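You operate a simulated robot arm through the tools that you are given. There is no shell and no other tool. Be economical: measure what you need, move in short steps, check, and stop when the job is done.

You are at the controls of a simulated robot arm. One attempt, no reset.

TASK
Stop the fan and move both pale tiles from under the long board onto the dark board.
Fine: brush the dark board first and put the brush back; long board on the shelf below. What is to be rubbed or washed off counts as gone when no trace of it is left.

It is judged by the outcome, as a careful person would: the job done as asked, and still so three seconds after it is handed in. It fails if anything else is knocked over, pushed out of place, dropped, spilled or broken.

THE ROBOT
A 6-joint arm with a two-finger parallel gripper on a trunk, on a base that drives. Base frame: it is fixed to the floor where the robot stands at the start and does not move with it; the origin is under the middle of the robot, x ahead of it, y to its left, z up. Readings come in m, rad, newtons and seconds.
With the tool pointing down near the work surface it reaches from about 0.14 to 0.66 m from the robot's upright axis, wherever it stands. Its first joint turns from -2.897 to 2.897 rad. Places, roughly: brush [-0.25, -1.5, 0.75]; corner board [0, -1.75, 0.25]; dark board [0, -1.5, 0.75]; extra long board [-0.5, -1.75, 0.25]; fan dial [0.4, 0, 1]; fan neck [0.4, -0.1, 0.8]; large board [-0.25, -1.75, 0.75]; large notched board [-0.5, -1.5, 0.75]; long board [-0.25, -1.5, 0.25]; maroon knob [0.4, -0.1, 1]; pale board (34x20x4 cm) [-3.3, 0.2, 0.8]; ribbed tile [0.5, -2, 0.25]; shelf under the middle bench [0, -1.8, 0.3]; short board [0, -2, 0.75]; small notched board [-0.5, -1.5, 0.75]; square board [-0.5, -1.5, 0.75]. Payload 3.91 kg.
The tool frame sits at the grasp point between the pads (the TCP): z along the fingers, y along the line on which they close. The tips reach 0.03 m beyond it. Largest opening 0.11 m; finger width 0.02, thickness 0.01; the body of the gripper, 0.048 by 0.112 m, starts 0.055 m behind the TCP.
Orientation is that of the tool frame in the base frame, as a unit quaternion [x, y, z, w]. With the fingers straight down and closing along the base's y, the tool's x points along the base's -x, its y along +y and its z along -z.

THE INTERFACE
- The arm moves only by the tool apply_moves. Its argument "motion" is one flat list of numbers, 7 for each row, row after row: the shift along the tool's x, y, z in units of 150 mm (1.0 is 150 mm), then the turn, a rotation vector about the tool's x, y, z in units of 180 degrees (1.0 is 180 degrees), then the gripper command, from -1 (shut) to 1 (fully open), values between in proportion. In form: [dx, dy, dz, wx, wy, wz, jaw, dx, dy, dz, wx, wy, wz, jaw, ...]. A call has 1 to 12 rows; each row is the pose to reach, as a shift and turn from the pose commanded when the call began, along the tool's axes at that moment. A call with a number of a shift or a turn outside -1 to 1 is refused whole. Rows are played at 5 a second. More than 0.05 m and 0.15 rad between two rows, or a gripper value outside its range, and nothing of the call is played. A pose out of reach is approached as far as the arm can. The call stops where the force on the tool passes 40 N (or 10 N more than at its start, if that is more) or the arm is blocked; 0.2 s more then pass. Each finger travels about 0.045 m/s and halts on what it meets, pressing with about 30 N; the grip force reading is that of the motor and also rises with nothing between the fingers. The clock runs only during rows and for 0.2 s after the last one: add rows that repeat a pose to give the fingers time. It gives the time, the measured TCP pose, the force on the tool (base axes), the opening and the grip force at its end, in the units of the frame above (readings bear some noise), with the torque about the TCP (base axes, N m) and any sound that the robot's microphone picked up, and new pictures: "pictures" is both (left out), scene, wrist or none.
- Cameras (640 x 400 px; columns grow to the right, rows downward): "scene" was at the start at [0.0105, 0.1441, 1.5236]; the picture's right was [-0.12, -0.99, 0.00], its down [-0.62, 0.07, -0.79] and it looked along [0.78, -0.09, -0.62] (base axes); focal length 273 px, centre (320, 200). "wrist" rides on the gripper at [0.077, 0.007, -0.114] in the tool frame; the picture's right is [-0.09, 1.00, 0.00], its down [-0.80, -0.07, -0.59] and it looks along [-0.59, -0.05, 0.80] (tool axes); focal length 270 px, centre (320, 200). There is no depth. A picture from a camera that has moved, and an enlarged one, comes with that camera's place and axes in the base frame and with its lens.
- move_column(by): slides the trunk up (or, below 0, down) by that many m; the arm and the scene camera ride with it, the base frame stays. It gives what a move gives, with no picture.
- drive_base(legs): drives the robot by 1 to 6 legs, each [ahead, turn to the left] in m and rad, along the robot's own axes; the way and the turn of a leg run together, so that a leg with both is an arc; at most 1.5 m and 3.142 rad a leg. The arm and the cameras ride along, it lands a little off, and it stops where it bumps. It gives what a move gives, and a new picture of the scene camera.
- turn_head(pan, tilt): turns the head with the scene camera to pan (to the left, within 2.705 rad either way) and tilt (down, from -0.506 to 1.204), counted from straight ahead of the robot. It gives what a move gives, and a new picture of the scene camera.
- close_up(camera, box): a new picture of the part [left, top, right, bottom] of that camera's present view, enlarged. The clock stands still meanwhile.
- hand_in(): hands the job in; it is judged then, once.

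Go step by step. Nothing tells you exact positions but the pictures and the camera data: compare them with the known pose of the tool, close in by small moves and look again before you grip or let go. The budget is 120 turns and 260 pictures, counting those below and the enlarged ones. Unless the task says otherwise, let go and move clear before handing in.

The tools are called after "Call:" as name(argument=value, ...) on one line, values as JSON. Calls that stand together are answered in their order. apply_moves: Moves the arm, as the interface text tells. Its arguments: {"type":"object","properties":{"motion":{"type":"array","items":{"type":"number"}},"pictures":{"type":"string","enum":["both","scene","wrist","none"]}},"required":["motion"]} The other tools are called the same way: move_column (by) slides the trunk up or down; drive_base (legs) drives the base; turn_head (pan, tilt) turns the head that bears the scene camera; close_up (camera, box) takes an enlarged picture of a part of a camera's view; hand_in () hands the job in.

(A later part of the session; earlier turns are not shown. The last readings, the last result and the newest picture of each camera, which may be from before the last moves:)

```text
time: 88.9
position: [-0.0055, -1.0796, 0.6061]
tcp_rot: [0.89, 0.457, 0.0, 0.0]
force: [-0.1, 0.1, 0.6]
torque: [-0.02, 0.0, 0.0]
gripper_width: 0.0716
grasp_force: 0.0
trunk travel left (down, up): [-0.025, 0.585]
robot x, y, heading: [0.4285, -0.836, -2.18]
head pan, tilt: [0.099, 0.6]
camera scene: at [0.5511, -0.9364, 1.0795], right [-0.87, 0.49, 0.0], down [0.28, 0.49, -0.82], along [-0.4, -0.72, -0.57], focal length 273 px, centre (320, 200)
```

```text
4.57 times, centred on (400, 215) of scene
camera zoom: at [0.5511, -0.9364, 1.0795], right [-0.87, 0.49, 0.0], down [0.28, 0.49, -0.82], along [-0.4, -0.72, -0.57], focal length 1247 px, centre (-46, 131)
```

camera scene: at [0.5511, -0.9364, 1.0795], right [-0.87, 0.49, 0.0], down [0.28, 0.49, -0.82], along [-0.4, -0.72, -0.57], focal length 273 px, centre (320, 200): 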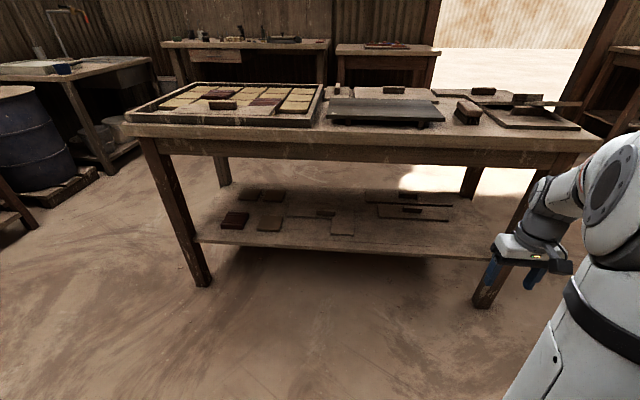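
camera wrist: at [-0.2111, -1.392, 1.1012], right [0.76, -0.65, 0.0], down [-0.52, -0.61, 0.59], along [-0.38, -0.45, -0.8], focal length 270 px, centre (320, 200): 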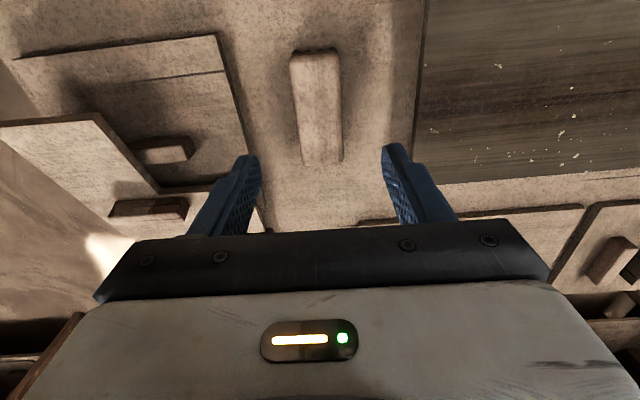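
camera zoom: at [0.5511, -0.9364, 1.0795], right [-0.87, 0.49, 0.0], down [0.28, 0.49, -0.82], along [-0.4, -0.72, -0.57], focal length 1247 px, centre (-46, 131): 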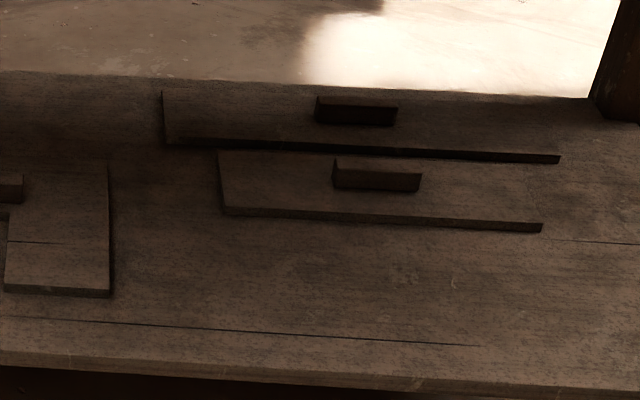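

The long board (shorter of the two with handles) lies on the shelf, its handle about (-0.31,-1.61,0.33), running along the bench. Grasping it needs a pitched tool under the bench top, so I'll try that posture here in free space first.

Call:
apply_moves(motion=[0, 0.06, 0.14, 0, -0.0437, 0, 0.3, 0, 0.12, 0.28, 0, -0.0874, 0, 0.3, 0, 0.18, 0.42, 0, -0.1311, 0, 0.3, 0, 0.24, 0.56, 0, -0.1748, 0, 0.3, 0, 0.3, 0.7, 0, -0.2185, 0, 0.3, 0, 0.35, 0.84, 0, -0.2622, 0, 0.3, 0, 0.384, 0.95, 0, -0.3056, 0, 0.3, 0, 0.384, 0.95, 0, -0.3056, 0, 0.3], pictures="both")

Call:
turn_head(pan=-0.3, tilt=0.9)

```text
time: 90.7
position: [0.0184, -1.1185, 0.4711]
tcp_rot: [0.79, 0.405, -0.408, 0.214]
force: [0.2, 0.2, 0.2]
torque: [-0.04, -0.02, -0.03]
gripper_width: 0.0717
grasp_force: 0.0
out of reach, approached as far as the arm can: row 4, 5, 6, 7, 8
trunk travel left (down, up): [-0.025, 0.585]
robot x, y, heading: [0.4264, -0.8389, -2.18]
head pan, tilt: [0.099, 0.6]
camera scene: at [0.5511, -0.9364, 1.0795], right [-0.87, 0.49, 0.0], down [0.28, 0.49, -0.83], along [-0.4, -0.72, -0.56], focal length 273 px, centre (320, 200)
camera wrist: at [0.1044, -1.0086, 0.474], right [0.78, -0.62, 0.08], down [-0.05, 0.07, 1.0], along [-0.62, -0.78, 0.02], focal length 270 px, centre (320, 200)
```

scene: 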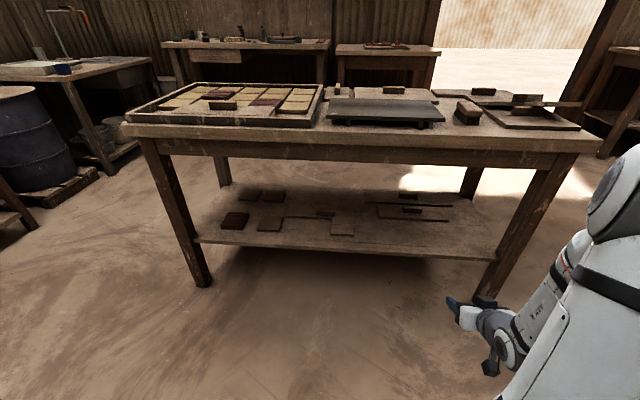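
wrist: 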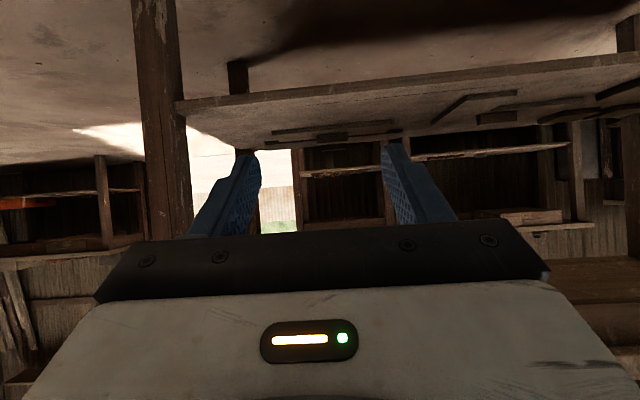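

```text
time: 91.6
position: [0.0179, -1.1184, 0.4711]
tcp_rot: [0.79, 0.406, -0.408, 0.213]
force: [0.5, 0.4, -0.5]
torque: [-0.01, -0.04, 0.0]
gripper_width: 0.0713
grasp_force: 0.0
trunk travel left (down, up): [-0.025, 0.585]
robot x, y, heading: [0.4273, -0.8378, -2.182]
head pan, tilt: [-0.3, 0.901]
camera scene: at [0.5346, -0.9057, 1.0548], right [-0.62, 0.79, 0.0], down [0.62, 0.48, -0.62], along [-0.49, -0.38, -0.78], focal length 273 px, centre (320, 200)
```

scene: 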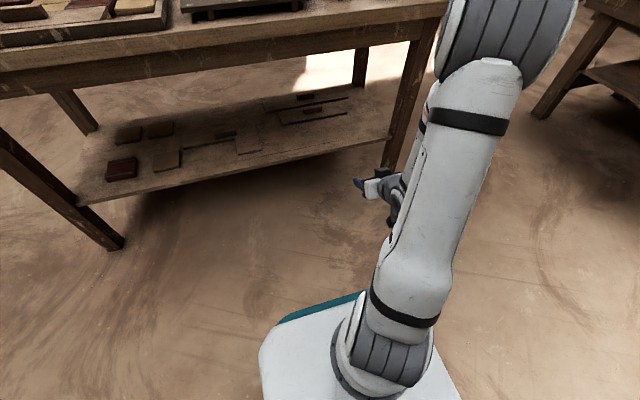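

The posture is limited close to the robot, and the wrist camera ends up underneath. I'll move further forward and roll the gripper 180° so the camera is on top.

Call:
apply_moves(motion=[-0.25, 0, 0.155, 0, 0, 0.047, 0.3, -0.5, 0, 0.31, 0, 0, 0.094, 0.3, -0.733, 0, 0.464, 0, 0, 0.141, 0.3, -0.733, 0, 0.464, 0, 0, 0.188, 0.3, -0.733, 0, 0.464, 0, 0, 0.235, 0.3, -0.733, 0, 0.464, 0, 0, 0.282, 0.3, -0.733, 0, 0.464, 0, 0, 0.329, 0.3, -0.733, 0, 0.464, 0, 0, 0.376, 0.3, -0.733, 0, 0.464, 0, 0, 0.423, 0.3, -0.733, 0, 0.464, 0, 0, 0.47, 0.3, -0.733, 0, 0.464, 0, 0, 0.51, 0.3, -0.733, 0, 0.464, 0, 0, 0.55, 0.3], pictures="both")

```text
time: 94.2
position: [-0.0521, -1.217, 0.5206]
tcp_rot: [0.821, -0.337, -0.105, 0.449]
force: [-0.1, -0.2, -1.0]
torque: [-0.02, 0.0, 0.0]
gripper_width: 0.0714
grasp_force: 0.1
trunk travel left (down, up): [-0.025, 0.585]
robot x, y, heading: [0.4262, -0.8379, -2.178]
head pan, tilt: [-0.3, 0.901]
camera scene: at [0.5346, -0.9057, 1.0547], right [-0.61, 0.79, 0.0], down [0.62, 0.48, -0.62], along [-0.49, -0.38, -0.78], focal length 273 px, centre (320, 200)
camera wrist: at [0.0569, -1.1915, 0.6021], right [-0.52, -0.31, 0.79], down [-0.29, 0.94, 0.18], along [-0.8, -0.13, -0.58], focal length 270 px, centre (320, 200)
```

scene: 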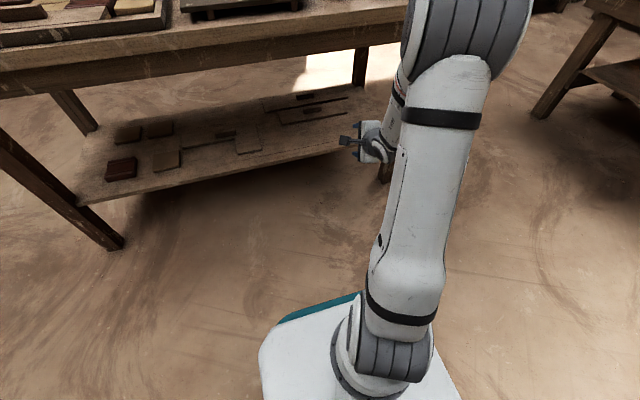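
wrist: 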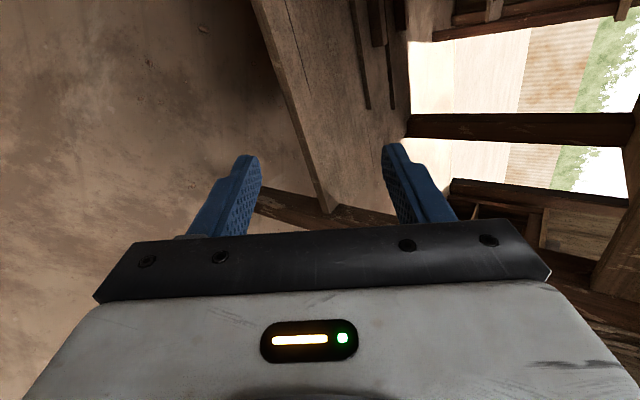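

Halfway; it rolls freely. Finish the roll.

Call:
apply_moves(motion=[0, 0, 0, 0, 0, 0.045, 0.3, 0, 0, 0, 0, 0, 0.09, 0.3, 0, 0, 0, 0, 0, 0.135, 0.3, 0, 0, 0, 0, 0, 0.18, 0.3, 0, 0, 0, 0, 0, 0.225, 0.3, 0, 0, 0, 0, 0, 0.27, 0.3, 0, 0, 0, 0, 0, 0.315, 0.3, 0, 0, 0, 0, 0, 0.36, 0.3, 0, 0, 0, 0, 0, 0.405, 0.3, 0, 0, 0, 0, 0, 0.45, 0.3, 0, 0, 0, 0, 0, 0.45, 0.3], pictures="both")

```text
time: 96.6
position: [-0.0531, -1.2159, 0.5203]
tcp_rot: [-0.405, 0.789, -0.212, -0.41]
force: [0.8, -0.7, 0.5]
torque: [0.01, 0.01, 0.0]
gripper_width: 0.0716
grasp_force: 0.2
trunk travel left (down, up): [-0.025, 0.585]
robot x, y, heading: [0.4274, -0.8367, -2.175]
head pan, tilt: [-0.3, 0.901]
camera scene: at [0.5346, -0.9057, 1.0547], right [-0.61, 0.79, 0.0], down [0.62, 0.48, -0.62], along [-0.49, -0.38, -0.78], focal length 273 px, centre (320, 200)
camera wrist: at [-0.0284, -1.1702, 0.6495], right [-0.78, 0.62, -0.07], down [0.61, 0.73, -0.31], along [-0.14, -0.29, -0.95], focal length 270 px, centre (320, 200)
```

scene: 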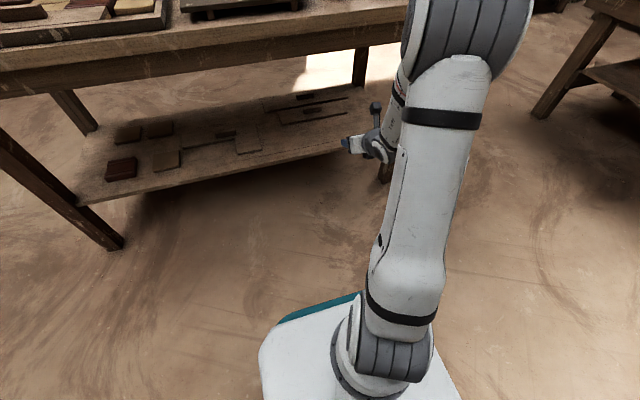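
wrist: 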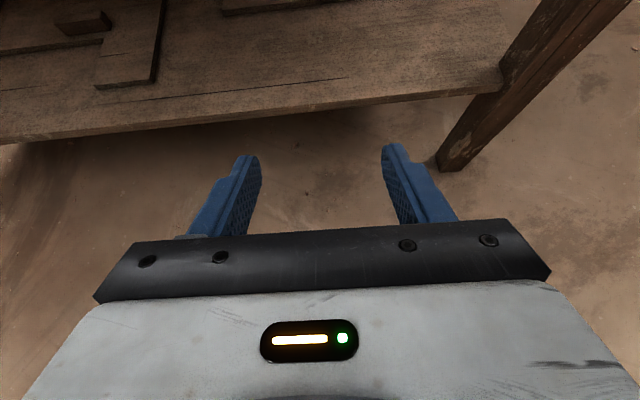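

The camera is on top now. I'll extend forward to about 0.70 m at z 0.42, still short of the shelf, to see whether a stretched arm stays low enough.

Call:
apply_moves(motion=[-0.03, 0, 0.25, 0, 0, 0, 0.3, -0.06, 0, 0.5, 0, 0, 0, 0.3, -0.095, 0, 0.75, 0, 0, 0, 0.3, -0.125, 0, 0.983, 0, 0, 0, 0.3, -0.125, 0, 0.983, 0, 0, 0, 0.3], pictures="both")

Call:
turn_head(pan=-0.3, tilt=0.5)

```text
time: 97.8
position: [-0.1162, -1.3067, 0.4206]
tcp_rot: [-0.406, 0.789, -0.211, -0.41]
force: [-1.1, -0.2, 0.4]
torque: [-0.02, -0.04, 0.01]
gripper_width: 0.0719
grasp_force: 0.0
trunk travel left (down, up): [-0.025, 0.585]
robot x, y, heading: [0.4288, -0.8389, -2.178]
head pan, tilt: [-0.3, 0.901]
camera scene: at [0.5345, -0.9057, 1.0547], right [-0.61, 0.79, 0.0], down [0.62, 0.48, -0.62], along [-0.49, -0.38, -0.78], focal length 273 px, centre (320, 200)
camera wrist: at [-0.093, -1.2608, 0.5504], right [-0.78, 0.62, -0.07], down [0.61, 0.73, -0.32], along [-0.14, -0.29, -0.95], focal length 270 px, centre (320, 200)
```

scene: 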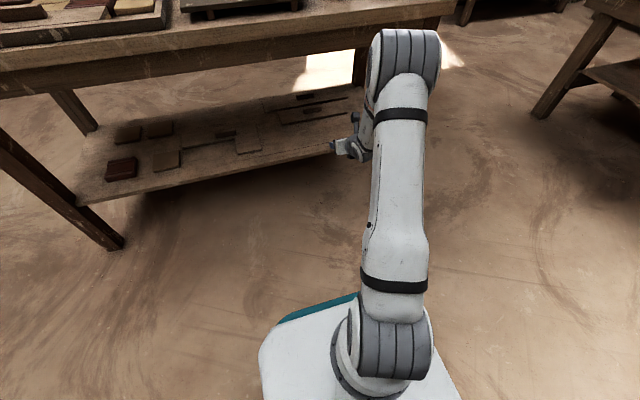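
wrist: 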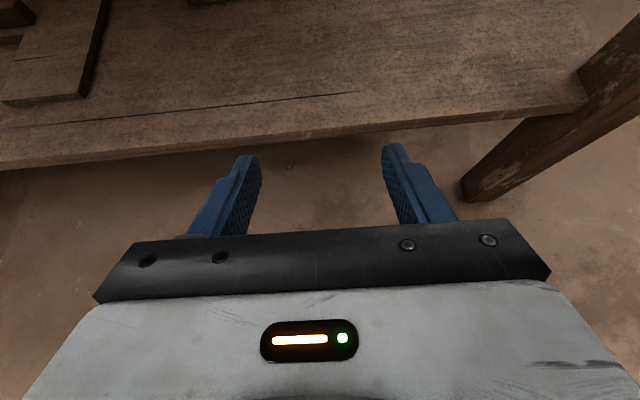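

```text
time: 98.7
position: [-0.1166, -1.3075, 0.4203]
tcp_rot: [-0.405, 0.789, -0.211, -0.411]
force: [0.4, 1.1, 0.8]
torque: [0.03, 0.03, 0.01]
gripper_width: 0.0714
grasp_force: 0.1
trunk travel left (down, up): [-0.025, 0.585]
robot x, y, heading: [0.427, -0.8395, -2.181]
head pan, tilt: [-0.3, 0.499]
camera scene: at [0.5223, -0.9153, 1.0885], right [-0.61, 0.79, 0.0], down [0.38, 0.29, -0.88], along [-0.69, -0.54, -0.48], focal length 273 px, centre (320, 200)
```

scene: 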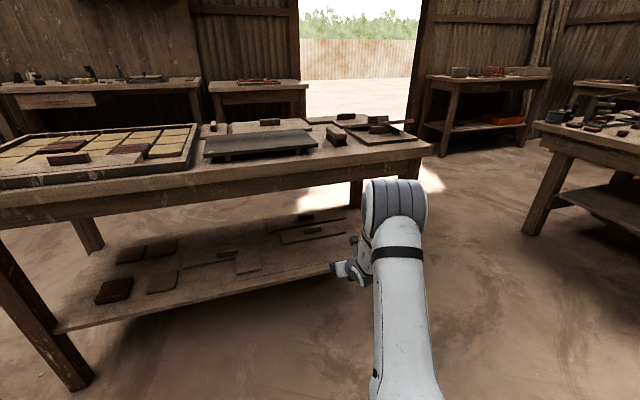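

The elbow is low and ahead of the bench in this stretched pose, so this works. Drive 0.17 m closer; the gripper then enters over the shelf front, well above it.

Call:
drive_base(legs=[[0.17, 0]])

Call:
close_up(camera="wrist", box=[0, 0, 640, 400])

```text
time: 100.1
position: [-0.2139, -1.4476, 0.4209]
tcp_rot: [-0.407, 0.788, -0.212, -0.41]
force: [-0.2, 1.3, -0.7]
torque: [-0.02, 0.0, -0.04]
gripper_width: 0.0717
grasp_force: 0.1
trunk travel left (down, up): [-0.025, 0.585]
robot x, y, heading: [0.3298, -0.9832, -2.179]
head pan, tilt: [-0.3, 0.499]
camera scene: at [0.4244, -1.0558, 1.0886], right [-0.62, 0.79, 0.0], down [0.38, 0.29, -0.88], along [-0.69, -0.54, -0.48], focal length 273 px, centre (320, 200)
```

scene: 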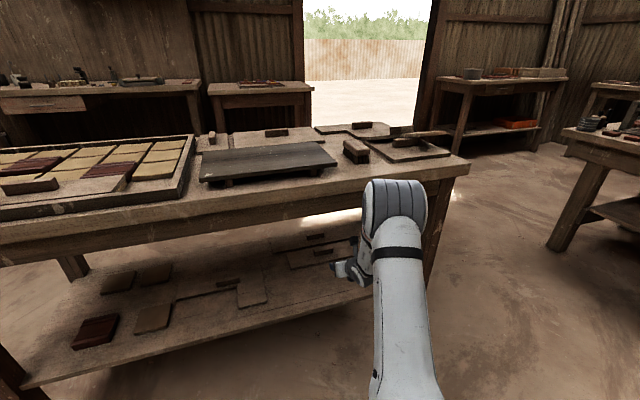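

```text
1.00 times, centred on (320, 200) of wrist
camera zoom: at [-0.1906, -1.4014, 0.5506], right [-0.78, 0.62, -0.07], down [0.61, 0.73, -0.31], along [-0.14, -0.29, -0.95], focal length 270 px, centre (320, 200)
```

zoom: 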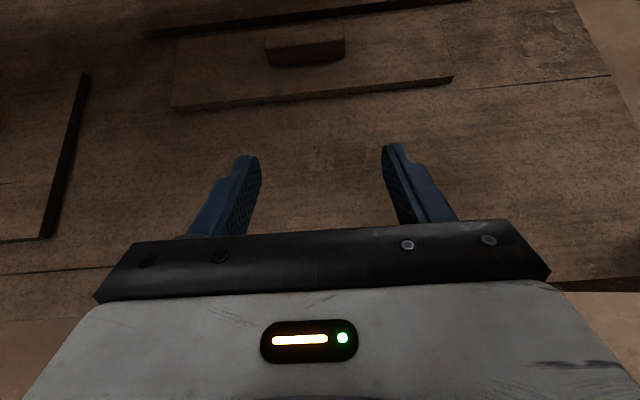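

The wrist camera sees the long board's handle well: centre about (-0.313,-1.603,0.34), 8 cm long, aligned with the jaw. Open fully and move toward it, staying about 2 cm above.

Call:
apply_moves(motion=[0.12, 0, 0.2, 0, 0, 0, 1, 0.22, -0.03, 0.45, 0, 0, 0, 1, 0.3, -0.057, 0.7, 0, 0, 0, 1, 0.361, -0.057, 0.968, 0, 0, 0, 1, 0.361, -0.057, 0.968, 0, 0, 0, 1], pictures="both")

Call:
close_up(camera="wrist", box=[160, 80, 480, 240])

```text
time: 101.3
position: [-0.2965, -1.5771, 0.3819]
tcp_rot: [-0.406, 0.789, -0.212, -0.41]
force: [0.2, 0.0, -0.2]
torque: [0.0, 0.0, 0.03]
gripper_width: 0.1099
grasp_force: 0.2
trunk travel left (down, up): [-0.025, 0.585]
robot x, y, heading: [0.3326, -0.9812, -2.181]
head pan, tilt: [-0.3, 0.499]
camera scene: at [0.4244, -1.0558, 1.0886], right [-0.62, 0.79, 0.0], down [0.38, 0.29, -0.88], along [-0.69, -0.54, -0.48], focal length 273 px, centre (320, 200)
camera wrist: at [-0.2716, -1.5314, 0.5111], right [-0.78, 0.62, -0.07], down [0.61, 0.73, -0.31], along [-0.14, -0.29, -0.95], focal length 270 px, centre (320, 200)
```

scene: 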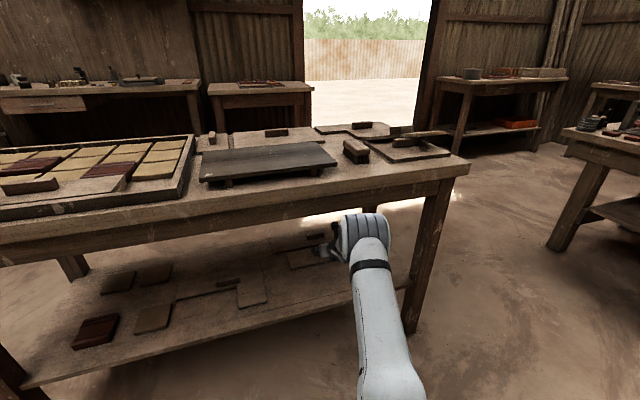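
wrist: 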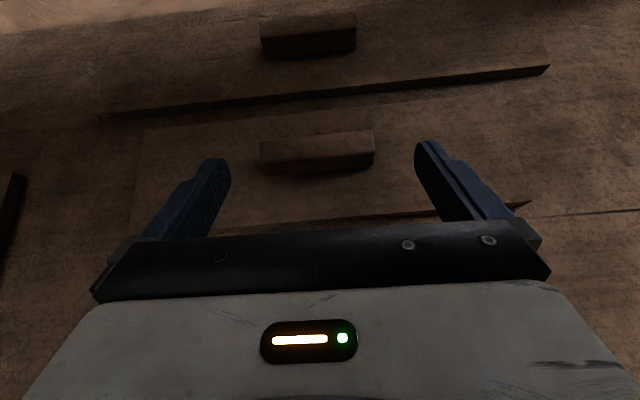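

```text
2.00 times, centred on (320, 160) of wrist
camera zoom: at [-0.2716, -1.5314, 0.5111], right [-0.78, 0.62, -0.07], down [0.61, 0.73, -0.31], along [-0.14, -0.29, -0.95], focal length 541 px, centre (320, 280)
```

zoom: 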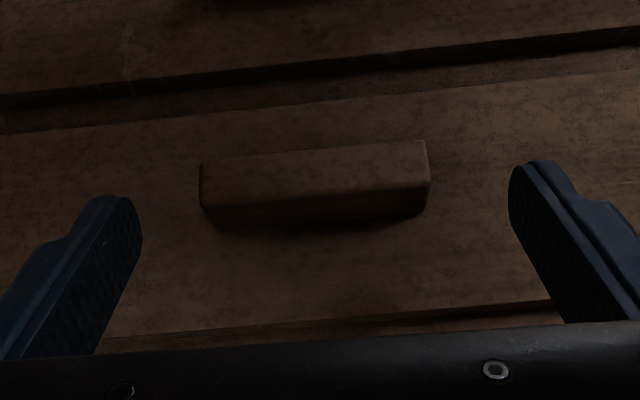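

The handle top is slightly lower and further than assumed (about u=-1.515, z≈0.325). Step forward and down 3 cm and look again.

Call:
apply_moves(motion=[-0.03, -0.025, 0.134, 0, 0, 0, 1, -0.057, -0.025, 0.268, 0, 0, 0, 1, -0.057, -0.025, 0.268, 0, 0, 0, 1], pictures="wrist")

Call:
close_up(camera="wrist", box=[160, 80, 480, 240])

Call:
close_up(camera="scene", box=[250, 200, 410, 300])

```text
time: 102.1
position: [-0.3088, -1.6016, 0.3523]
tcp_rot: [-0.406, 0.789, -0.211, -0.41]
force: [-0.2, 0.4, -1.2]
torque: [-0.01, -0.02, 0.01]
gripper_width: 0.1098
grasp_force: 0.1
trunk travel left (down, up): [-0.025, 0.585]
robot x, y, heading: [0.3274, -0.9779, -2.179]
head pan, tilt: [-0.3, 0.499]
camera wrist: at [-0.2853, -1.5551, 0.4808], right [-0.78, 0.62, -0.07], down [0.61, 0.73, -0.31], along [-0.14, -0.29, -0.95], focal length 270 px, centre (320, 200)
```

wrist: 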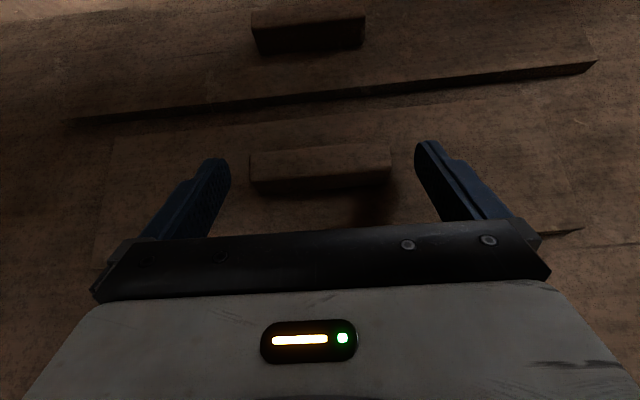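

```text
2.00 times, centred on (320, 160) of wrist
camera zoom: at [-0.2853, -1.5551, 0.4808], right [-0.78, 0.62, -0.07], down [0.61, 0.73, -0.31], along [-0.14, -0.29, -0.95], focal length 541 px, centre (320, 280)
```

zoom: 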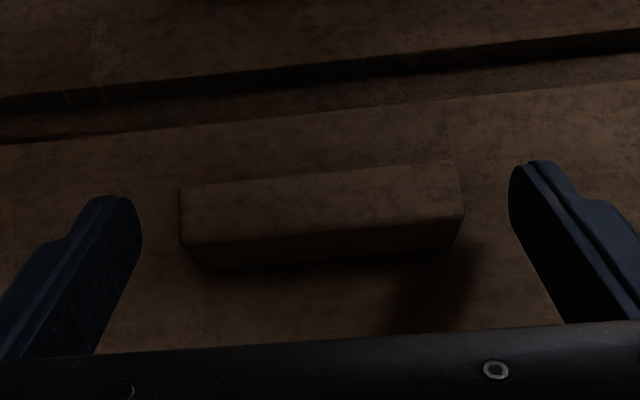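

```text
4.00 times, centred on (330, 250) of scene
camera zoom: at [0.4244, -1.0558, 1.0886], right [-0.62, 0.79, 0.0], down [0.38, 0.29, -0.88], along [-0.69, -0.54, -0.48], focal length 1091 px, centre (280, 0)
```

zoom: 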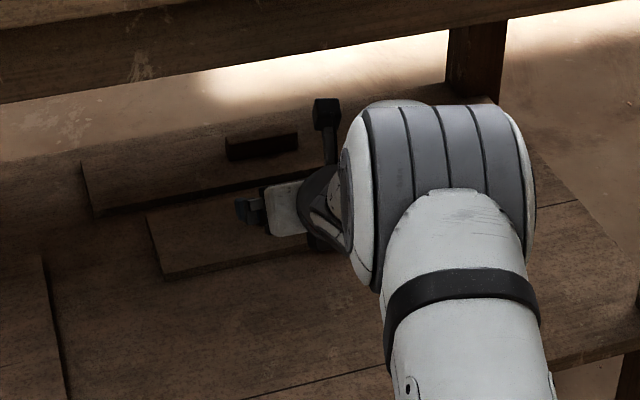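

Tips now straddle the handle. Lower 1 cm more and close.

Call:
apply_moves(motion=[-0.03, 0, 0.02, 0, 0, 0, 1, -0.055, 0, 0.038, 0, 0, 0, 1, -0.055, 0, 0.038, 0, 0, 0, 0.3, -0.055, 0, 0.038, 0, 0, 0, -1, -0.055, 0, 0.038, 0, 0, 0, -1, -0.055, 0, 0.038, 0, 0, 0, -1, -0.055, 0, 0.038, 0, 0, 0, -1], pictures="wrist")

Call:
close_up(camera="wrist", box=[160, 80, 480, 240])

```text
time: 103.7
position: [-0.3093, -1.6003, 0.3426]
tcp_rot: [-0.406, 0.789, -0.212, -0.411]
force: [-0.7, -0.8, -0.2]
torque: [-0.08, 0.09, 0.02]
gripper_width: 0.0848
grasp_force: 29.9
trunk travel left (down, up): [-0.025, 0.585]
robot x, y, heading: [0.3264, -0.9779, -2.179]
head pan, tilt: [-0.3, 0.499]
camera wrist: at [-0.2848, -1.5541, 0.4711], right [-0.78, 0.62, -0.07], down [0.61, 0.73, -0.31], along [-0.14, -0.29, -0.95], focal length 270 px, centre (320, 200)
```

wrist: 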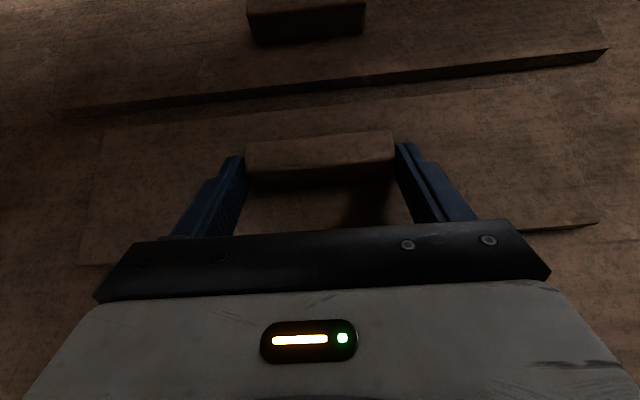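

```text
2.00 times, centred on (320, 160) of wrist
camera zoom: at [-0.2848, -1.5541, 0.4711], right [-0.78, 0.62, -0.07], down [0.61, 0.73, -0.31], along [-0.14, -0.29, -0.95], focal length 541 px, centre (320, 280)
```

zoom: 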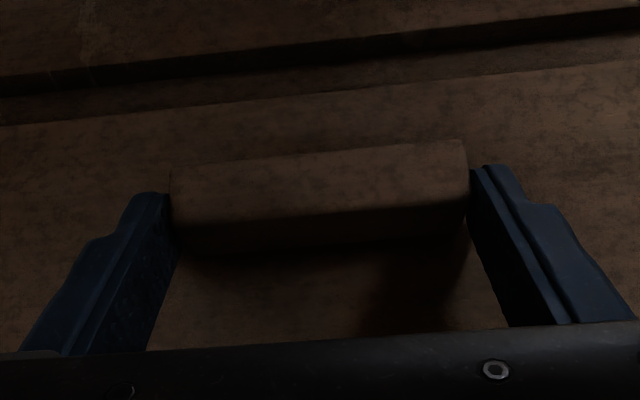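

Gripping only the near part of the handle; I'll open slightly, push 1 cm forward and re-grip.

Call:
apply_moves(motion=[0, 0, 0, 0, 0, 0, 0.75, 0, 0, 0, 0, 0, 0, 0.75, 0.02, 0, 0.03, 0, 0, 0, 0.75, 0.038, 0, 0.055, 0, 0, 0, 0.75, 0.038, 0, 0.055, 0, 0, 0, -1, 0.038, 0, 0.055, 0, 0, 0, -1, 0.038, 0, 0.055, 0, 0, 0, -1], pictures="none")

Call:
close_up(camera="wrist", box=[160, 60, 480, 260])

```text
time: 105.3
position: [-0.3142, -1.6072, 0.3418]
tcp_rot: [-0.406, 0.789, -0.212, -0.41]
force: [0.0, -0.3, 0.0]
torque: [0.19, -0.03, 0.03]
gripper_width: 0.0851
grasp_force: 30.3
trunk travel left (down, up): [-0.025, 0.585]
robot x, y, heading: [0.3341, -0.9786, -2.177]
head pan, tilt: [-0.3, 0.499]
```

```text
2.00 times, centred on (320, 160) of wrist
camera zoom: at [-0.2904, -1.5614, 0.471], right [-0.78, 0.62, -0.07], down [0.61, 0.73, -0.31], along [-0.14, -0.29, -0.95], focal length 541 px, centre (320, 280)
```

zoom: 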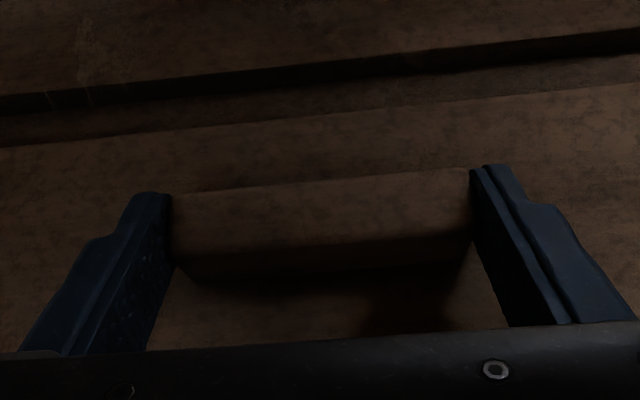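

Good hold. Lift straight up 6 cm and look for the tiles.

Call:
apply_moves(motion=[0.055, 0, -0.038, 0, 0, 0, -1, 0.164, 0, -0.115, 0, 0, 0, -1, 0.328, 0, -0.23, 0, 0, 0, -1, 0.328, 0, -0.23, 0, 0, 0, -1], pictures="both")

Call:
close_up(camera="scene", box=[250, 200, 410, 300])

```text
time: 106.3
position: [-0.3134, -1.6063, 0.4018]
tcp_rot: [-0.406, 0.789, -0.211, -0.41]
force: [-0.5, 0.4, -2.7]
torque: [0.03, -0.03, 0.0]
gripper_width: 0.0849
grasp_force: 29.9
trunk travel left (down, up): [-0.025, 0.585]
robot x, y, heading: [0.3307, -0.9782, -2.176]
head pan, tilt: [-0.3, 0.499]
camera scene: at [0.4242, -1.056, 1.0886], right [-0.62, 0.79, 0.0], down [0.38, 0.29, -0.88], along [-0.69, -0.54, -0.48], focal length 273 px, centre (320, 200)
camera wrist: at [-0.2895, -1.5605, 0.5307], right [-0.78, 0.62, -0.07], down [0.61, 0.73, -0.31], along [-0.14, -0.29, -0.95], focal length 270 px, centre (320, 200)
```

scene: 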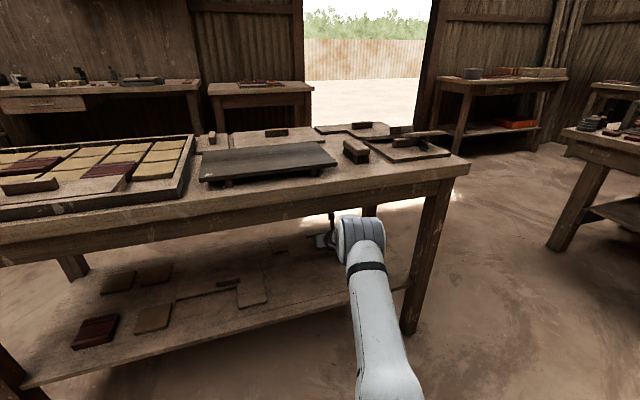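
wrist: 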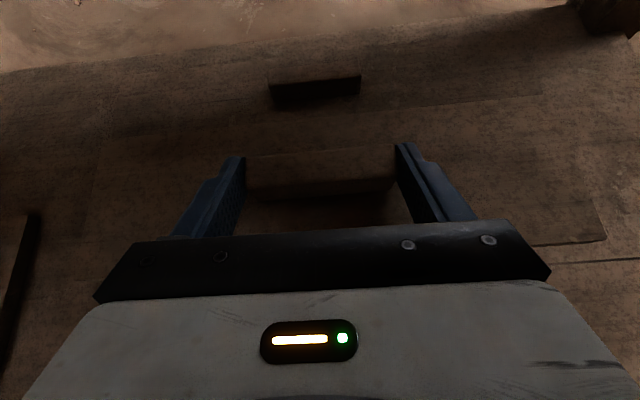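

```text
4.00 times, centred on (330, 250) of scene
camera zoom: at [0.4242, -1.056, 1.0886], right [-0.62, 0.79, 0.0], down [0.38, 0.29, -0.88], along [-0.69, -0.54, -0.48], focal length 1091 px, centre (280, 0)
```

zoom: 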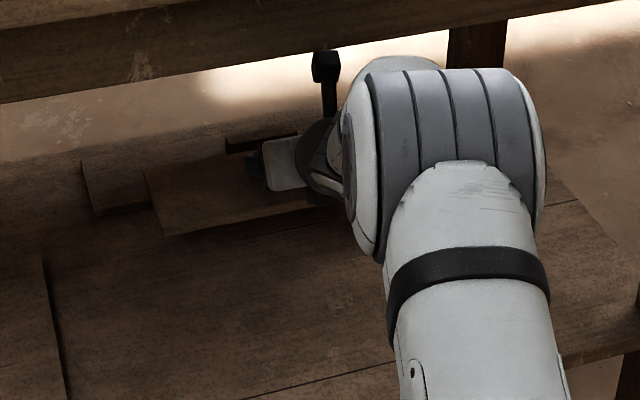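

The board is up (light, about 0.25 kg). I'll move it 17.5 cm toward me over the free strip of shelf and look beneath/behind.

Call:
apply_moves(motion=[-0.13, 0, -0.19, 0, 0, 0, -1, -0.27, 0, -0.38, 0, 0, 0, -1, -0.4, 0, -0.57, 0, 0, 0, -1, -0.54, 0, -0.77, 0, 0, 0, -1, -0.67, 0, -0.955, 0, 0, 0, -1, -0.67, 0, -0.955, 0, 0, 0, -1], pictures="both")

Call:
close_up(camera="scene", box=[200, 180, 420, 320])

```text
time: 107.7
position: [-0.2109, -1.465, 0.4008]
tcp_rot: [-0.406, 0.788, -0.212, -0.411]
force: [-0.3, 1.0, -2.0]
torque: [0.03, -0.03, -0.01]
gripper_width: 0.0846
grasp_force: 30.2
trunk travel left (down, up): [-0.025, 0.585]
robot x, y, heading: [0.3301, -0.9786, -2.177]
head pan, tilt: [-0.3, 0.499]
camera scene: at [0.4243, -1.0559, 1.0886], right [-0.62, 0.79, 0.0], down [0.38, 0.29, -0.88], along [-0.69, -0.54, -0.48], focal length 273 px, centre (320, 200)
camera wrist: at [-0.1877, -1.419, 0.5305], right [-0.78, 0.62, -0.07], down [0.61, 0.73, -0.32], along [-0.14, -0.29, -0.95], focal length 270 px, centre (320, 200)
```

scene: 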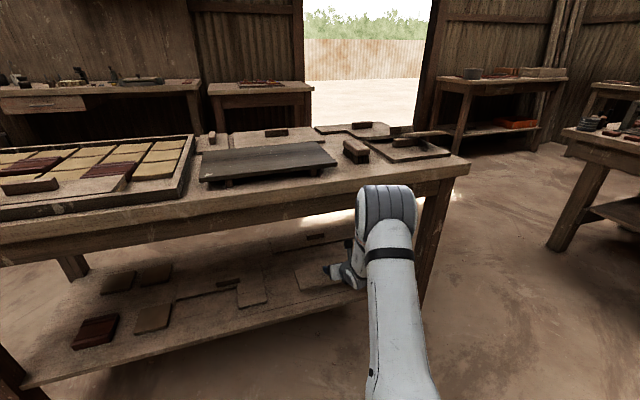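
wrist: 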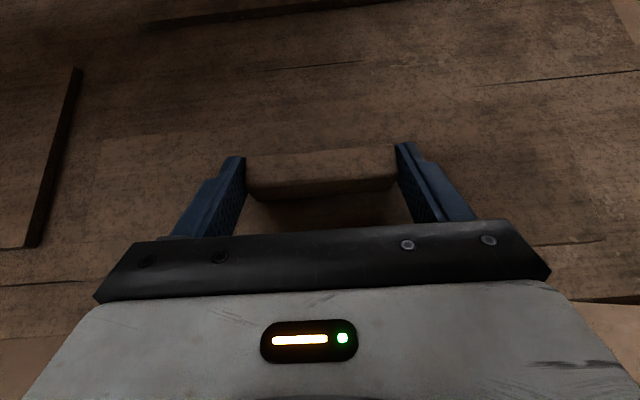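

```text
2.86 times, centred on (310, 250) of scene
camera zoom: at [0.4243, -1.0559, 1.0886], right [-0.62, 0.79, 0.0], down [0.38, 0.29, -0.88], along [-0.69, -0.54, -0.48], focal length 780 px, centre (349, 57)
```

zoom: 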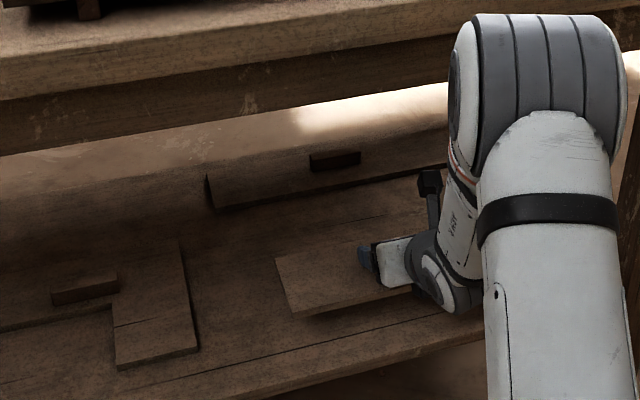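

I expected tiles where the board lay, but the shelf looks empty there. I'll enlarge to be sure.

Call:
close_up(camera="wrist", box=[60, 0, 640, 250])

Call:
close_up(camera="scene", box=[250, 210, 370, 300])

Call:
close_up(camera="scene", box=[0, 110, 240, 230])

Call:
close_up(camera="scene", box=[190, 110, 470, 200])

```text
1.10 times, centred on (350, 125) of wrist
camera zoom: at [-0.1877, -1.419, 0.5305], right [-0.78, 0.62, -0.07], down [0.61, 0.73, -0.32], along [-0.14, -0.29, -0.95], focal length 298 px, centre (287, 283)
```

zoom: 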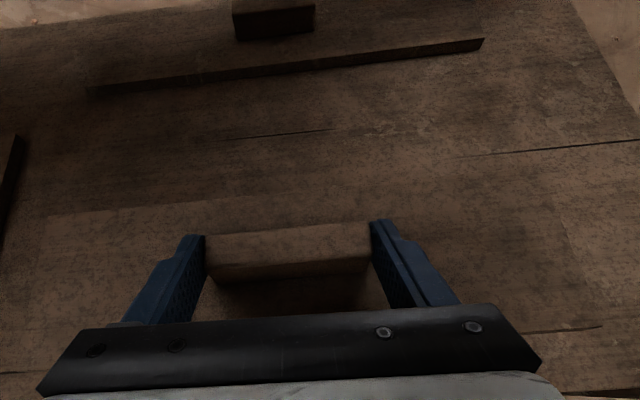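

```text
4.44 times, centred on (310, 255) of scene
camera zoom: at [0.4243, -1.0559, 1.0886], right [-0.62, 0.79, 0.0], down [0.38, 0.29, -0.88], along [-0.69, -0.54, -0.48], focal length 1213 px, centre (364, -44)
```

zoom: 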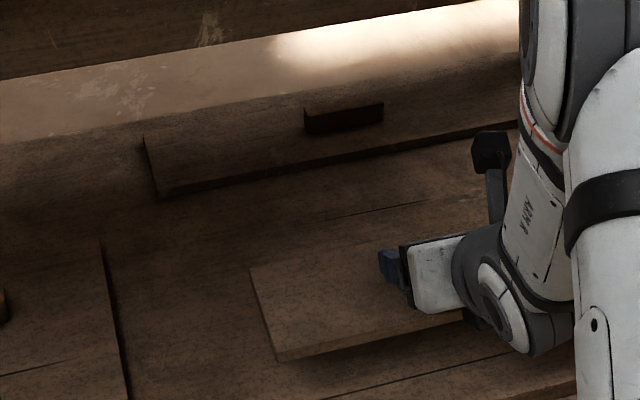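

```text
2.67 times, centred on (120, 170) of scene
camera zoom: at [0.4243, -1.0559, 1.0886], right [-0.62, 0.79, 0.0], down [0.38, 0.29, -0.88], along [-0.69, -0.54, -0.48], focal length 728 px, centre (853, 280)
```

zoom: 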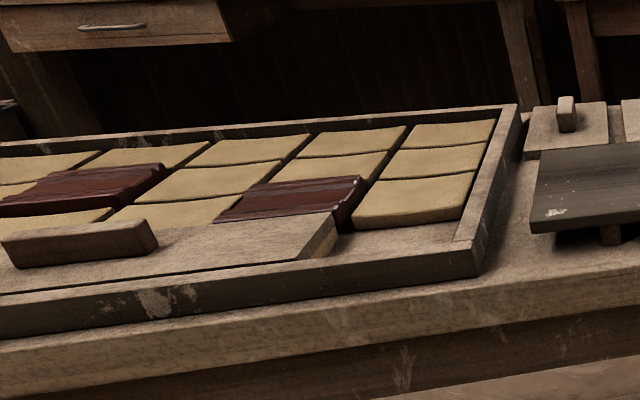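

```text
2.29 times, centred on (330, 155) of scene
camera zoom: at [0.4243, -1.0559, 1.0886], right [-0.62, 0.79, 0.0], down [0.38, 0.29, -0.88], along [-0.69, -0.54, -0.48], focal length 624 px, centre (297, 303)
```

zoom: 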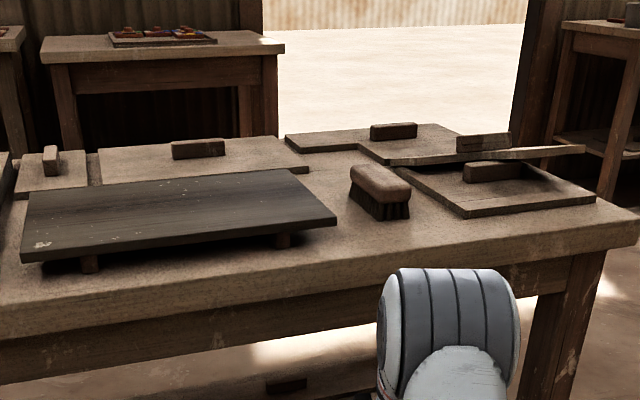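

Nothing lay under this shelf board. Looking at the bench top, a handled board in the tray's front row has a pale tile edge peeping out under it – that may be the one meant. First I'll return this board exactly to its place.

Call:
apply_moves(motion=[0.13, 0, 0.19, 0, 0, 0, -1, 0.27, 0, 0.38, 0, 0, 0, -1, 0.4, 0, 0.57, 0, 0, 0, -1, 0.54, 0, 0.77, 0, 0, 0, -1, 0.67, 0, 0.955, 0, 0, 0, -1, 0.67, 0, 0.955, 0, 0, 0, -1], pictures="none")

Call:
apply_moves(motion=[-0.12, 0, 0.084, 0, 0, 0, -1, -0.24, 0, 0.168, 0, 0, 0, -1, -0.29, 0, 0.203, 0, 0, 0, -1, -0.31, 0, 0.217, 0, 0, 0, -1, -0.328, 0, 0.23, 0, 0, 0, -1], pictures="wrist")

```text
time: 109.1
position: [-0.3126, -1.6071, 0.4009]
tcp_rot: [-0.407, 0.789, -0.212, -0.41]
force: [-0.3, -0.1, -2.6]
torque: [0.06, -0.05, -0.02]
gripper_width: 0.0849
grasp_force: 29.9
trunk travel left (down, up): [-0.025, 0.585]
robot x, y, heading: [0.3308, -0.979, -2.18]
head pan, tilt: [-0.3, 0.499]
```

```text
time: 110.3
position: [-0.314, -1.6087, 0.3418]
tcp_rot: [-0.405, 0.789, -0.21, -0.411]
force: [0.6, 1.5, 0.7]
torque: [0.44, 0.32, -0.09]
gripper_width: 0.0846
grasp_force: 30.2
trunk travel left (down, up): [-0.025, 0.585]
robot x, y, heading: [0.3339, -0.9758, -2.177]
head pan, tilt: [-0.3, 0.499]
camera wrist: at [-0.2894, -1.5618, 0.4714], right [-0.78, 0.62, -0.07], down [0.61, 0.73, -0.32], along [-0.14, -0.29, -0.95], focal length 270 px, centre (320, 200)
```

wrist: 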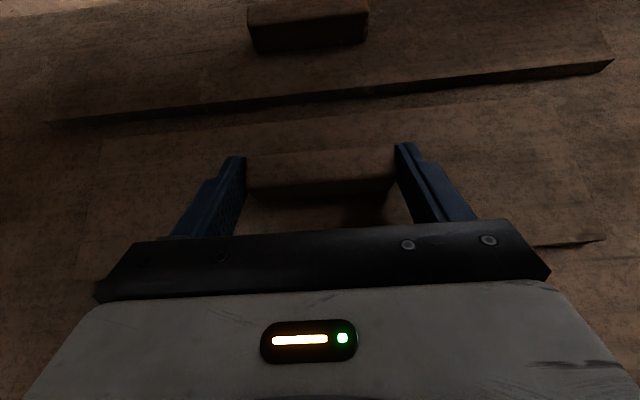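

It's down again. Release, rise a little, and withdraw.

Call:
apply_moves(motion=[0, 0, 0, 0, 0, 0, 0.8, 0, 0, 0, 0, 0, 0, 0.8, 0, 0, 0, 0, 0, 0, 0.8, 0.1, 0, -0.07, 0, 0, 0, 0.8, 0.25, 0, -0.17, 0, 0, 0, 0.8, 0.2, 0, -0.4, 0, 0, 0, 0.8, 0.1, 0, -0.62, 0, 0, 0, 0.8, 0, 0, -0.85, 0, 0, 0, 0.8, -0.1, 0, -1, 0, 0, 0, 0.8], pictures="wrist")

Call:
drive_base(legs=[[-0.3, 0]])

Call:
move_column(by=0.585)

Call:
turn_head(pan=0.4, tilt=0.75)

Call:
close_up(camera="scene", box=[150, 80, 390, 230])

```text
time: 112.3
position: [-0.236, -1.4995, 0.4164]
tcp_rot: [-0.406, 0.788, -0.212, -0.411]
force: [0.5, 0.3, 0.1]
torque: [-0.01, 0.01, -0.02]
gripper_width: 0.0991
grasp_force: 0.0
trunk travel left (down, up): [-0.025, 0.585]
robot x, y, heading: [0.3263, -0.9772, -2.17]
head pan, tilt: [-0.3, 0.499]
camera wrist: at [-0.2134, -1.4532, 0.5444], right [-0.78, 0.62, -0.07], down [0.61, 0.73, -0.31], along [-0.14, -0.29, -0.95], focal length 270 px, centre (320, 200)
```

wrist: 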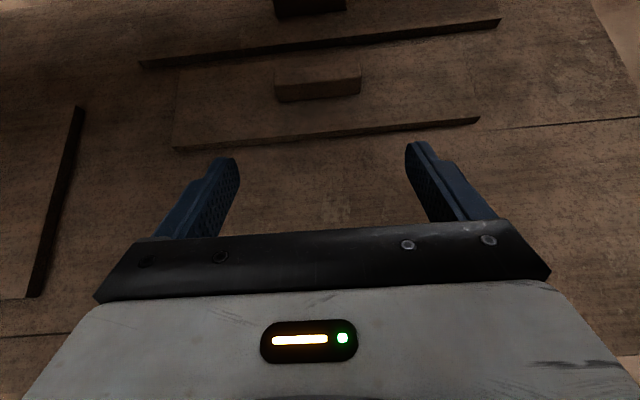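

```text
time: 114.3
position: [-0.066, -1.2543, 0.4159]
tcp_rot: [-0.406, 0.789, -0.211, -0.411]
force: [-0.2, 0.0, 0.1]
torque: [0.0, 0.02, 0.02]
gripper_width: 0.0992
grasp_force: 0.1
trunk travel left (down, up): [-0.025, 0.585]
robot x, y, heading: [0.4998, -0.7322, -2.18]
head pan, tilt: [-0.3, 0.499]
camera scene: at [0.5957, -0.8095, 1.0886], right [-0.62, 0.79, 0.0], down [0.38, 0.3, -0.88], along [-0.69, -0.54, -0.48], focal length 273 px, centre (320, 200)
```

scene: 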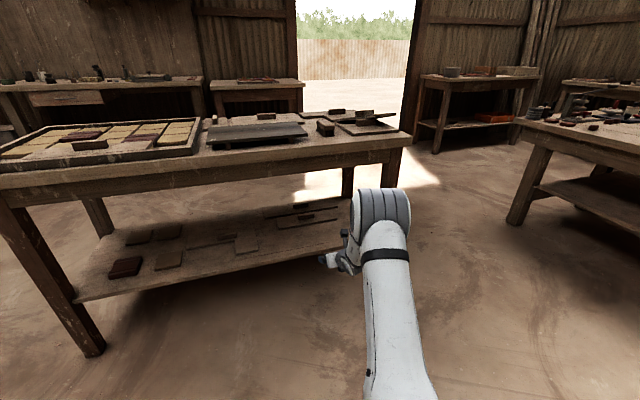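

```text
refused: 0.585 is not a number from -0.4 to 0.4
```

```text
time: 115.4
position: [-0.0652, -1.2545, 0.4142]
tcp_rot: [-0.406, 0.788, -0.212, -0.41]
force: [-0.5, 0.1, -0.2]
torque: [-0.04, 0.02, -0.03]
gripper_width: 0.099
grasp_force: 0.0
trunk travel left (down, up): [-0.025, 0.585]
robot x, y, heading: [0.4991, -0.7295, -2.183]
head pan, tilt: [0.4, 0.75]
camera scene: at [0.6503, -0.8346, 1.0667], right [-0.98, 0.21, 0.0], down [0.14, 0.67, -0.73], along [-0.15, -0.72, -0.68], focal length 273 px, centre (320, 200)
```

scene: 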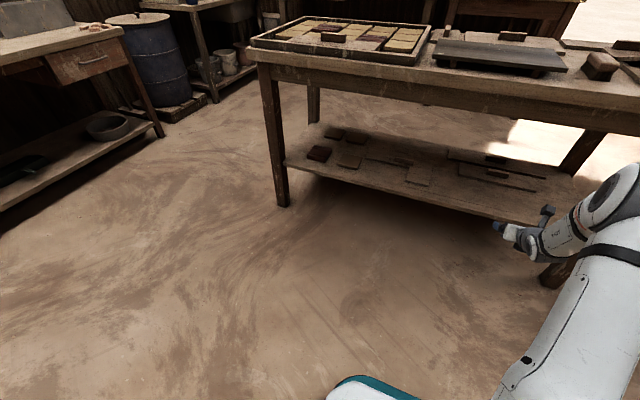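

```text
2.67 times, centred on (270, 155) of scene
camera zoom: at [0.6503, -0.8346, 1.0667], right [-0.98, 0.21, 0.0], down [0.14, 0.67, -0.73], along [-0.15, -0.72, -0.68], focal length 728 px, centre (453, 320)
```

zoom: 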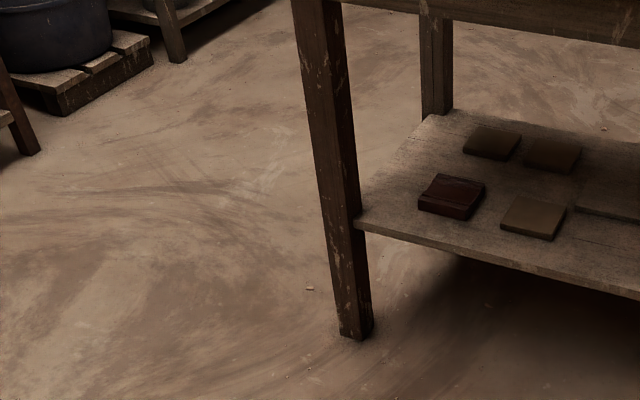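

Raise the trunk in two steps and look down at the tray.

Call:
move_column(by=0.4)

Call:
move_column(by=0.18)

Call:
turn_head(pan=0.3, tilt=0.7)

Call:
close_up(camera="scene", box=[160, 100, 400, 250])

```text
time: 119.2
position: [-0.0648, -1.2541, 0.816]
tcp_rot: [-0.406, 0.789, -0.211, -0.411]
force: [0.3, 0.5, -0.1]
torque: [0.02, 0.01, 0.01]
gripper_width: 0.099
grasp_force: 0.1
trunk travel left (down, up): [-0.425, 0.185]
robot x, y, heading: [0.5028, -0.7322, -2.176]
head pan, tilt: [0.4, 0.75]
```

```text
time: 121.2
position: [-0.0653, -1.2536, 0.9965]
tcp_rot: [-0.406, 0.789, -0.211, -0.41]
force: [-0.8, -0.7, -1.0]
torque: [-0.01, -0.03, -0.02]
gripper_width: 0.0989
grasp_force: 0.0
trunk travel left (down, up): [-0.605, 0.005]
robot x, y, heading: [0.5008, -0.7291, -2.181]
head pan, tilt: [0.4, 0.75]
```

```text
time: 121.9
position: [-0.0657, -1.2541, 0.9959]
tcp_rot: [-0.406, 0.788, -0.212, -0.411]
force: [-0.4, -0.1, 0.2]
torque: [0.0, -0.01, 0.0]
gripper_width: 0.0989
grasp_force: 0.1
trunk travel left (down, up): [-0.605, 0.005]
robot x, y, heading: [0.5025, -0.7307, -2.179]
head pan, tilt: [0.3, 0.7]
camera scene: at [0.6417, -0.8345, 1.6509], right [-0.95, 0.3, 0.0], down [0.19, 0.61, -0.76], along [-0.23, -0.73, -0.64], focal length 273 px, centre (320, 200)
```

scene: 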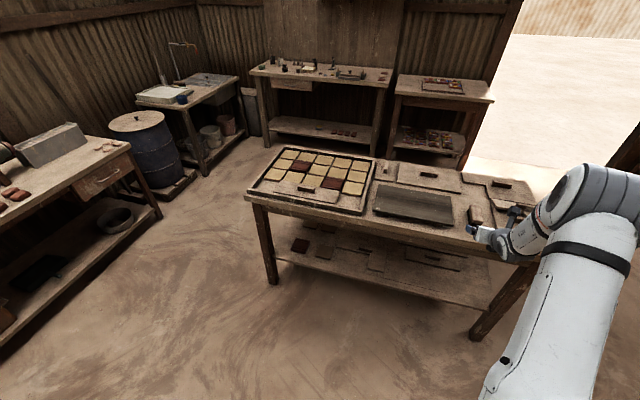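

```text
2.67 times, centred on (280, 175) of scene
camera zoom: at [0.6417, -0.8345, 1.6509], right [-0.95, 0.3, 0.0], down [0.19, 0.61, -0.76], along [-0.23, -0.73, -0.64], focal length 728 px, centre (427, 267)
```

zoom: 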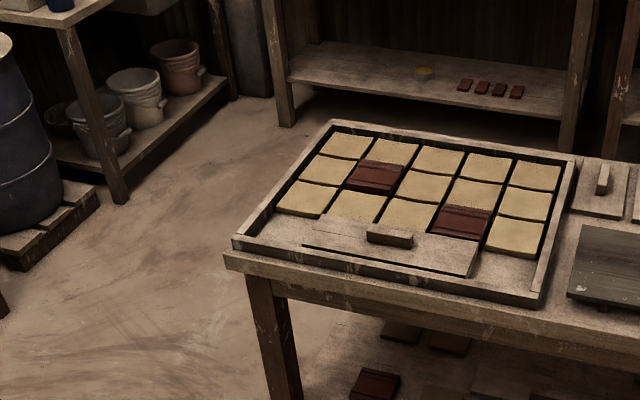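

Call:
close_up(camera="scene", box=[240, 140, 380, 220])

```text
4.57 times, centred on (310, 180) of scene
camera zoom: at [0.6417, -0.8345, 1.6509], right [-0.95, 0.3, 0.0], down [0.19, 0.61, -0.76], along [-0.23, -0.73, -0.64], focal length 1247 px, centre (366, 291)
```

zoom: 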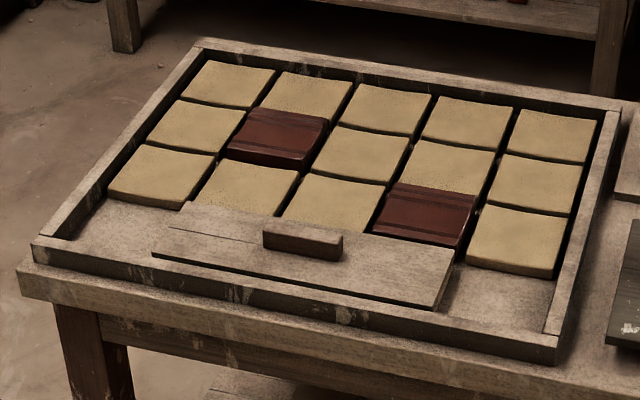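

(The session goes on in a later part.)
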